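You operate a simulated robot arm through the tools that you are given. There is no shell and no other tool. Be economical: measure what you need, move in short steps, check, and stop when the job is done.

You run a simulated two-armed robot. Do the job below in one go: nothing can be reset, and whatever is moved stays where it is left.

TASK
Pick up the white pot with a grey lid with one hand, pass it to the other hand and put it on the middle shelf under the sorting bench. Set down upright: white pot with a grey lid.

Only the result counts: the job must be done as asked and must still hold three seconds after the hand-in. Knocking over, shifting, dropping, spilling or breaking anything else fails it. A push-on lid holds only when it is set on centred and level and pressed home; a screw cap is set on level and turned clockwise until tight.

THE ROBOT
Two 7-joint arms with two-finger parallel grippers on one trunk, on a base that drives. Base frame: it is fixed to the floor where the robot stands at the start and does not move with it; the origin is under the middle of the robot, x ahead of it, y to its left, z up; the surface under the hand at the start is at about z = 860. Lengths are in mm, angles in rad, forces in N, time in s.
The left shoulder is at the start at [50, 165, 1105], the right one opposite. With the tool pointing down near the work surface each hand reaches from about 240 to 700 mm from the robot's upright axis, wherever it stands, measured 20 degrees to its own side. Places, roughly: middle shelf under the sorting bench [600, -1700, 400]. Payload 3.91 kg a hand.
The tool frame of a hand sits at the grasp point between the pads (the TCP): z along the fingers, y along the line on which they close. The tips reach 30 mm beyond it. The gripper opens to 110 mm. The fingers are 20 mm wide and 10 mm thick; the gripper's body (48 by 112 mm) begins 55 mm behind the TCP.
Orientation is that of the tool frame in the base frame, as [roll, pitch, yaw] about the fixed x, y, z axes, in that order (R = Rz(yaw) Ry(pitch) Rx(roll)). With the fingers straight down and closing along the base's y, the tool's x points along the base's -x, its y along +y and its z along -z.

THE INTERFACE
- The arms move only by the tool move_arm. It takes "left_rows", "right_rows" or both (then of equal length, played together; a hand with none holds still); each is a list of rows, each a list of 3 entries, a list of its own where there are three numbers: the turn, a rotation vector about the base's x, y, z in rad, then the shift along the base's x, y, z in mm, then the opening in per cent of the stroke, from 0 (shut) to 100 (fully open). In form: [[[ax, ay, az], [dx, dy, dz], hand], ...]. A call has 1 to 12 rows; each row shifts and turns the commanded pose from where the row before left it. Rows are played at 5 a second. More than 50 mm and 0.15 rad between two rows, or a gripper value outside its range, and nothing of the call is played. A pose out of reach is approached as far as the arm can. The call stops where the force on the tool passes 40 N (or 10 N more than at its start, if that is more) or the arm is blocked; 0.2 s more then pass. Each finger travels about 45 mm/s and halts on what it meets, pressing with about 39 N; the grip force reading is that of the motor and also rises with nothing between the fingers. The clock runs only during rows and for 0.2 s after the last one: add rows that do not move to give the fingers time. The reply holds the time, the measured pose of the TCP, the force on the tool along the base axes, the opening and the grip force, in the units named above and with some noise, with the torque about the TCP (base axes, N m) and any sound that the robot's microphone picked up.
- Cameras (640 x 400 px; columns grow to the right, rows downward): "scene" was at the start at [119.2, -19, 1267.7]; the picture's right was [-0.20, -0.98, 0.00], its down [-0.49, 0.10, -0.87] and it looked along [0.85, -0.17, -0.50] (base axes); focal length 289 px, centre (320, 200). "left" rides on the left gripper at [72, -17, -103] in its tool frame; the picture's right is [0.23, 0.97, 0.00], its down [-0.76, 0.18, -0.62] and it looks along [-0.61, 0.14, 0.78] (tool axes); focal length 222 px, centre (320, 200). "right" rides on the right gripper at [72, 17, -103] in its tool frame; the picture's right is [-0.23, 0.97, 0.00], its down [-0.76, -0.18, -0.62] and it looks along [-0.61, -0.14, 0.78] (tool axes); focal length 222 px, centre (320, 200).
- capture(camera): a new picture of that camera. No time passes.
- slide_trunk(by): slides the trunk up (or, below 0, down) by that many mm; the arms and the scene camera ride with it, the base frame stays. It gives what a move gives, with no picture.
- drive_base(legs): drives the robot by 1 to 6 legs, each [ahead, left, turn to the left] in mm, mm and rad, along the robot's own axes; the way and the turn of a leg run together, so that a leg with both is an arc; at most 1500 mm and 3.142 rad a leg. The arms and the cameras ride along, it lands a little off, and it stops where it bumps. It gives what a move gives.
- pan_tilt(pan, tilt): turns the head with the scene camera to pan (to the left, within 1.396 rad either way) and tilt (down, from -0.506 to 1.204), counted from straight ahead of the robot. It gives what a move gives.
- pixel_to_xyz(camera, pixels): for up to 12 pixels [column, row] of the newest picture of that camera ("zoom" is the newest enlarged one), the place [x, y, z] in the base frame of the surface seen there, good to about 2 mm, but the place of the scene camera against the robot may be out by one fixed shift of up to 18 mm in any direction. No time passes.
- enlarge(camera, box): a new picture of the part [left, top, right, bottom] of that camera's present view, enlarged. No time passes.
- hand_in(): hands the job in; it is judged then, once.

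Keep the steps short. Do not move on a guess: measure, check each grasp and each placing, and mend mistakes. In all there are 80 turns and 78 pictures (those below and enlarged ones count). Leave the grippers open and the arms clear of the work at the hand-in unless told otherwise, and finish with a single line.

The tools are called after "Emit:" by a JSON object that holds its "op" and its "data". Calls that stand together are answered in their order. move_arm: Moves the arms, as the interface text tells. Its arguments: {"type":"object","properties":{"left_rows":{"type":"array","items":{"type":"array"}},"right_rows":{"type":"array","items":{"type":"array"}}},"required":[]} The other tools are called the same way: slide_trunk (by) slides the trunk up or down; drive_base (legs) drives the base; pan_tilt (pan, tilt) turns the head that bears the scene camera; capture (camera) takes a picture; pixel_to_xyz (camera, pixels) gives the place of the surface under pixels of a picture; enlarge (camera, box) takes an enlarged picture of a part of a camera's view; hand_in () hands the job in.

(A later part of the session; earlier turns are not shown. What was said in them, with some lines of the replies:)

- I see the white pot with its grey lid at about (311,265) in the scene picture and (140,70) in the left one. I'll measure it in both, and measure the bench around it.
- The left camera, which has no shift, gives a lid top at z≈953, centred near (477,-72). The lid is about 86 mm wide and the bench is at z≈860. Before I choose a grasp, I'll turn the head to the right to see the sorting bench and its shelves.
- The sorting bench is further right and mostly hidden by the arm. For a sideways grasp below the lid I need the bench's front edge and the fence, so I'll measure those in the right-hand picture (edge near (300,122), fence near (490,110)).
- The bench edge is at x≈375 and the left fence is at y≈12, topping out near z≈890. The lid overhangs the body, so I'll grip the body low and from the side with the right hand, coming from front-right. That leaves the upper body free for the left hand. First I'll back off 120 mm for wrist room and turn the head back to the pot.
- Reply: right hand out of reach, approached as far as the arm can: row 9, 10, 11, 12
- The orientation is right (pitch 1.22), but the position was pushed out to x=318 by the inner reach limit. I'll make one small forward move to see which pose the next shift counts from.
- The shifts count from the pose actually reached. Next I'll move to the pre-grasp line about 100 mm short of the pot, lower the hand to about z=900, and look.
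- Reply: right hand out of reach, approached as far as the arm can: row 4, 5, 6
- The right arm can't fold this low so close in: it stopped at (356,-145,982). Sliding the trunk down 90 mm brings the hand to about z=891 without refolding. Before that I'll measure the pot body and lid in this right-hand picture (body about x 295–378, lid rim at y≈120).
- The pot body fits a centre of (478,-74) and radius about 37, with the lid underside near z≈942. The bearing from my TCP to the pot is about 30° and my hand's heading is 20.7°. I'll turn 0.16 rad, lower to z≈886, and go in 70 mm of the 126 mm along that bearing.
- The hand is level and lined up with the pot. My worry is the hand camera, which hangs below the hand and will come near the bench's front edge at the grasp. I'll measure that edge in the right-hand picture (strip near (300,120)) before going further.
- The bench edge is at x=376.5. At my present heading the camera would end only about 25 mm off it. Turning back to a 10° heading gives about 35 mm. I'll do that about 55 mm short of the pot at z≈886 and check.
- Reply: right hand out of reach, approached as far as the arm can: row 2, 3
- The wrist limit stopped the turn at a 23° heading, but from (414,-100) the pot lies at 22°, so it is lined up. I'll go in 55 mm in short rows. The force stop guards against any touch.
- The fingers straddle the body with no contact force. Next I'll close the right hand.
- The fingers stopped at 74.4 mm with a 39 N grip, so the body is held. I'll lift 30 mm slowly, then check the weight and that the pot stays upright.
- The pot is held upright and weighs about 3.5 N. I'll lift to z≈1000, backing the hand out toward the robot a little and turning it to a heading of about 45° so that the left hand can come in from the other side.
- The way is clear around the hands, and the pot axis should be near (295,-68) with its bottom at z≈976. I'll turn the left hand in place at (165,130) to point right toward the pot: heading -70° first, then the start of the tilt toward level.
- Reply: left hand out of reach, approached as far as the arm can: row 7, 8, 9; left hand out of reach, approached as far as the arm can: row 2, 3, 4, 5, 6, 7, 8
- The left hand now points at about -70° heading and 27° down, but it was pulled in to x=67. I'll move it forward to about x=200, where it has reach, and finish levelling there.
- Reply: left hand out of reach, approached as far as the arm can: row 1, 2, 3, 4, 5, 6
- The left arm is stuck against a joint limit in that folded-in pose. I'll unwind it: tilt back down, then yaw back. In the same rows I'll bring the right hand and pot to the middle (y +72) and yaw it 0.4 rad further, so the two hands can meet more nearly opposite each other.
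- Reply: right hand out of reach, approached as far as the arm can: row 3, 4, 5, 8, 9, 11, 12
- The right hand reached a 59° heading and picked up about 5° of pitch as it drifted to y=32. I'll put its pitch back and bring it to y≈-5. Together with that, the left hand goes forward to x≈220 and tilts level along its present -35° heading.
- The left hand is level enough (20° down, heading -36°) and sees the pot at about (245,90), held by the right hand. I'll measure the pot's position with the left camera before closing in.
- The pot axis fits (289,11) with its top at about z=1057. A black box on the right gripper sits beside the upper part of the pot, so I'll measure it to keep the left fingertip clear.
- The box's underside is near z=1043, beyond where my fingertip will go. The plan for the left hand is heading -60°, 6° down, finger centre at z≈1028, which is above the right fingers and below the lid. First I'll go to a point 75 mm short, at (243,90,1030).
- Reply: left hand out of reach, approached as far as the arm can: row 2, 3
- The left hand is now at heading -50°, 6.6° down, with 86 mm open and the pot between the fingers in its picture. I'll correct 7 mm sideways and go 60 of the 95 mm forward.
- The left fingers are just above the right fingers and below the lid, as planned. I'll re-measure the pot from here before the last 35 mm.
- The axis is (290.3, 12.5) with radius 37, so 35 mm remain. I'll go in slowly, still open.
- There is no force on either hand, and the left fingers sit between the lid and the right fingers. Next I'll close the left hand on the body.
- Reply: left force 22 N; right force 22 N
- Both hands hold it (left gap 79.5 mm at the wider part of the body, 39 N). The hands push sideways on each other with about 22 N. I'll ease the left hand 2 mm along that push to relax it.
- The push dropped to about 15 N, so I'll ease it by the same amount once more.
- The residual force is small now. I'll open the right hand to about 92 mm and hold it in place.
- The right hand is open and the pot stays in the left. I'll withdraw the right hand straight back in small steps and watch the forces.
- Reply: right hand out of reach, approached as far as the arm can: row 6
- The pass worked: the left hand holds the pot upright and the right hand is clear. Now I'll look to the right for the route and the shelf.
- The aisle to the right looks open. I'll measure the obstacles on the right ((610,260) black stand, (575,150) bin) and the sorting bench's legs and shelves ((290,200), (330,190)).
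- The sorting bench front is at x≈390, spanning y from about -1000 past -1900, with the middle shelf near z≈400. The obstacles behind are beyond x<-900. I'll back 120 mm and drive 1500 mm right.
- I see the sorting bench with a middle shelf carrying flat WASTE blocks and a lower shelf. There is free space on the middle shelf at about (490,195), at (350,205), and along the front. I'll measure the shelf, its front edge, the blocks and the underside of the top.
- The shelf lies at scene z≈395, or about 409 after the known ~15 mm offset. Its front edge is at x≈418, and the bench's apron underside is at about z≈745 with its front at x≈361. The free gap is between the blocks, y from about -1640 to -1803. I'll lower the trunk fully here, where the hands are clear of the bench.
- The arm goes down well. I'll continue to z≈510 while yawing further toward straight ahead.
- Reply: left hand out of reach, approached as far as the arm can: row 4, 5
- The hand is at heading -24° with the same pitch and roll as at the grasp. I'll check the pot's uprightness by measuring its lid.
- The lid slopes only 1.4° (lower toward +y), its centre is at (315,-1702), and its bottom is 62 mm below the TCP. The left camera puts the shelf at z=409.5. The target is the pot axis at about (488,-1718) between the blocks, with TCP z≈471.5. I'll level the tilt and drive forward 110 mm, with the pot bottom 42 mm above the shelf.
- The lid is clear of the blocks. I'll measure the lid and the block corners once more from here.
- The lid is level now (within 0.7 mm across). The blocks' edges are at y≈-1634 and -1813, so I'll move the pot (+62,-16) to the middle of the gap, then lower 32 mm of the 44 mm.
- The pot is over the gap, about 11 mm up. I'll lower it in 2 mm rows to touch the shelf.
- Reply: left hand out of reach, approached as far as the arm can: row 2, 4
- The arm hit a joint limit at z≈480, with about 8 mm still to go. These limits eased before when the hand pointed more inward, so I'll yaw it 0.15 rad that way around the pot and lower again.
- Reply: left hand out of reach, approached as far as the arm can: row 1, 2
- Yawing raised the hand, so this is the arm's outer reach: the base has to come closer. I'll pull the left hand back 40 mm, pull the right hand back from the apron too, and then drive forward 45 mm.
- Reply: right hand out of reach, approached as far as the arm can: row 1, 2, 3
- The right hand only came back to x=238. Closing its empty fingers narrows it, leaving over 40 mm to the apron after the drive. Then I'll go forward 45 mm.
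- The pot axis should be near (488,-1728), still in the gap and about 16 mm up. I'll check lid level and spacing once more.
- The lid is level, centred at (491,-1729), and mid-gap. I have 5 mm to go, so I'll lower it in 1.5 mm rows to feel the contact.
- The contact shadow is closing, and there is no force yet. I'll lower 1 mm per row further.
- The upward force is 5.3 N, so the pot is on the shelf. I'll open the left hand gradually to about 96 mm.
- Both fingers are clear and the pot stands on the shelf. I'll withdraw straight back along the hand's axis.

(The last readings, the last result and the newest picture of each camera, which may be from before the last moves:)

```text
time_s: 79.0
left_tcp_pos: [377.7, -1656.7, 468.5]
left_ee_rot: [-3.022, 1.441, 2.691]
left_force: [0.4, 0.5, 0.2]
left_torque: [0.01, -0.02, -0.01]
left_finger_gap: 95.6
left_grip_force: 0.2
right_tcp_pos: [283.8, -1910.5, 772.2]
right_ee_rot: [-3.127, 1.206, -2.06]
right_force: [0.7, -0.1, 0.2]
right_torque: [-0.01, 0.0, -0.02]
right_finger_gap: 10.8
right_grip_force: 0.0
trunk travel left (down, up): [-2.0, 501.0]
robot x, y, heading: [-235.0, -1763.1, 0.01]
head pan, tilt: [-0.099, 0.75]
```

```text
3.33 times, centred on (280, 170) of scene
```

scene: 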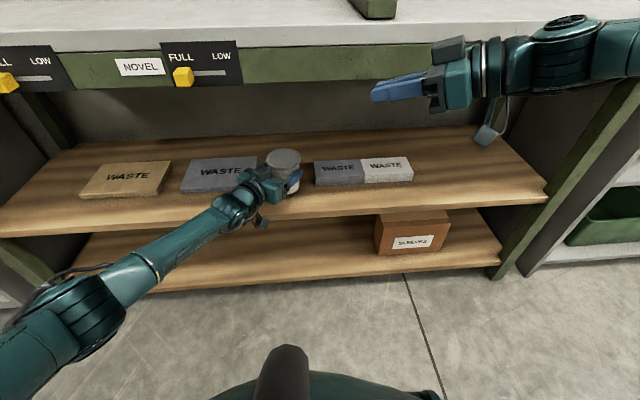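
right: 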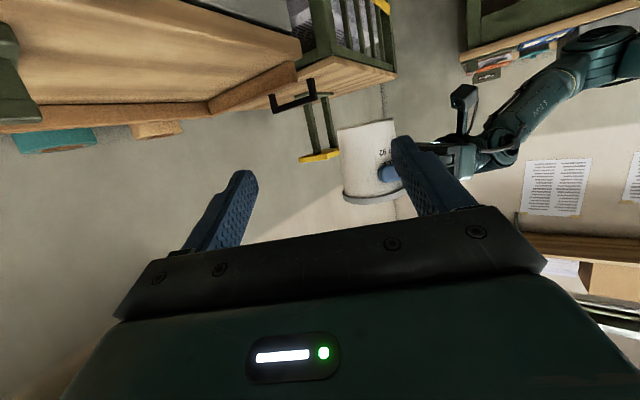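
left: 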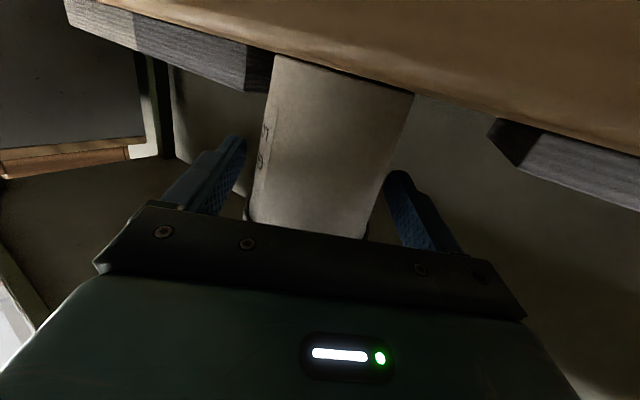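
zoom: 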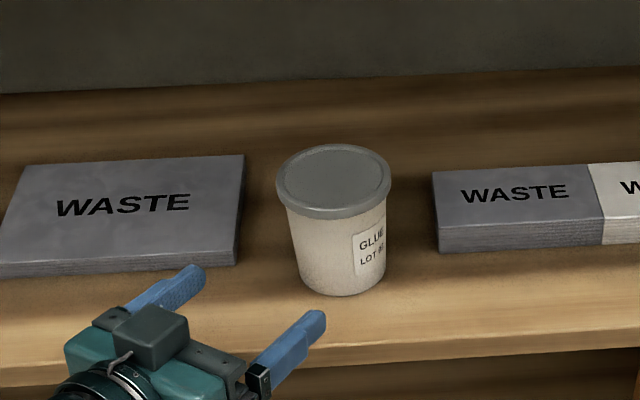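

The pot stands upright with its lid on. I'll drive back 250 mm to clear the arms, then open the right hand and do a last check.

Emit:
{"op": "pixel_to_xyz", "data": {"camera": "zoom", "pixels": [[333, 152], [333, 208], [288, 178], [380, 175], [333, 180], [345, 293]]}}

Emit:
{"op": "drive_base", "data": {"legs": [[-250, 0, 0]]}}

Emit:
{"op": "move_arm", "data": {"right_rows": [[[0, 0, 0], [0, 0, 0], 50], [[0, 0, 0], [0, 0, 0], 100], [[0, 0, 0], [0, 0, 0], 100], [[0, 0, 0], [0, 0, 0], 100], [[0, 0, 0], [0, 0, 0], 100], [[0, 0, 0], [0, 0, 0], 100]], "left_rows": [[[0, 0, 0], [0, 0, 0], 100], [[0, 0, 0], [0, 0, 0], 100], [[0, 0, 0], [0, 0, 0], 100], [[0, 0, 0], [0, 0, 0], 100], [[0, 0, 0], [0, 0, 0], 100], [[0, 0, 0], [0, 0, 0], 100]]}}

Emit:
{"op": "capture", "data": {"camera": "scene"}}

```text
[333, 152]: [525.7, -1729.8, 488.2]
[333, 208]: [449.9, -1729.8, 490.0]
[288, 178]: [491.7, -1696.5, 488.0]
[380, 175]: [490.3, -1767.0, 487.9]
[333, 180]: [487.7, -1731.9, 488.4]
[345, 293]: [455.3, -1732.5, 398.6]
```

```text
time_s: 80.8
left_tcp_pos: [130.1, -1660.9, 467.4]
left_ee_rot: [-3.021, 1.439, 2.691]
left_force: [0.2, -0.2, 0.0]
left_torque: [0.0, 0.04, 0.04]
left_finger_gap: 95.7
left_grip_force: 0.0
right_tcp_pos: [36.1, -1913.1, 771.3]
right_ee_rot: [-3.127, 1.206, -2.06]
right_force: [-0.9, -0.7, -0.3]
right_torque: [0.02, 0.01, 0.02]
right_finger_gap: 11.1
right_grip_force: 0.1
trunk travel left (down, up): [-2.0, 501.0]
robot x, y, heading: [-483.5, -1765.0, 0.008]
head pan, tilt: [-0.099, 0.75]
```

```text
time_s: 82.2
left_tcp_pos: [131.0, -1660.2, 468.3]
left_ee_rot: [-3.02, 1.442, 2.693]
left_force: [-0.8, 0.1, -0.1]
left_torque: [0.01, -0.04, 0.03]
left_finger_gap: 110.0
left_grip_force: 0.2
right_tcp_pos: [34.8, -1914.3, 769.9]
right_ee_rot: [-3.126, 1.207, -2.061]
right_force: [0.4, -0.4, -0.1]
right_torque: [0.0, 0.0, 0.01]
right_finger_gap: 110.0
right_grip_force: 0.1
trunk travel left (down, up): [-2.0, 501.0]
robot x, y, heading: [-484.6, -1764.5, 0.01]
head pan, tilt: [-0.099, 0.75]
```

```text
22 pictures are left
```

scene: 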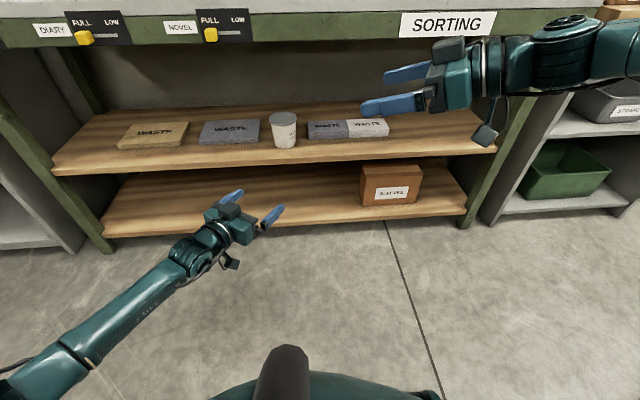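

The pot stands level on the middle shelf between the undisturbed blocks. Both grippers are open and the arms are clear, so I'm handing in.

Emit:
{"op": "hand_in", "data": {}}

```text
The job is handed in.
```

The white pot with the grey lid was picked up with the right hand, passed to the left, and set upright on the middle shelf under the sorting bench; the job is handed in.
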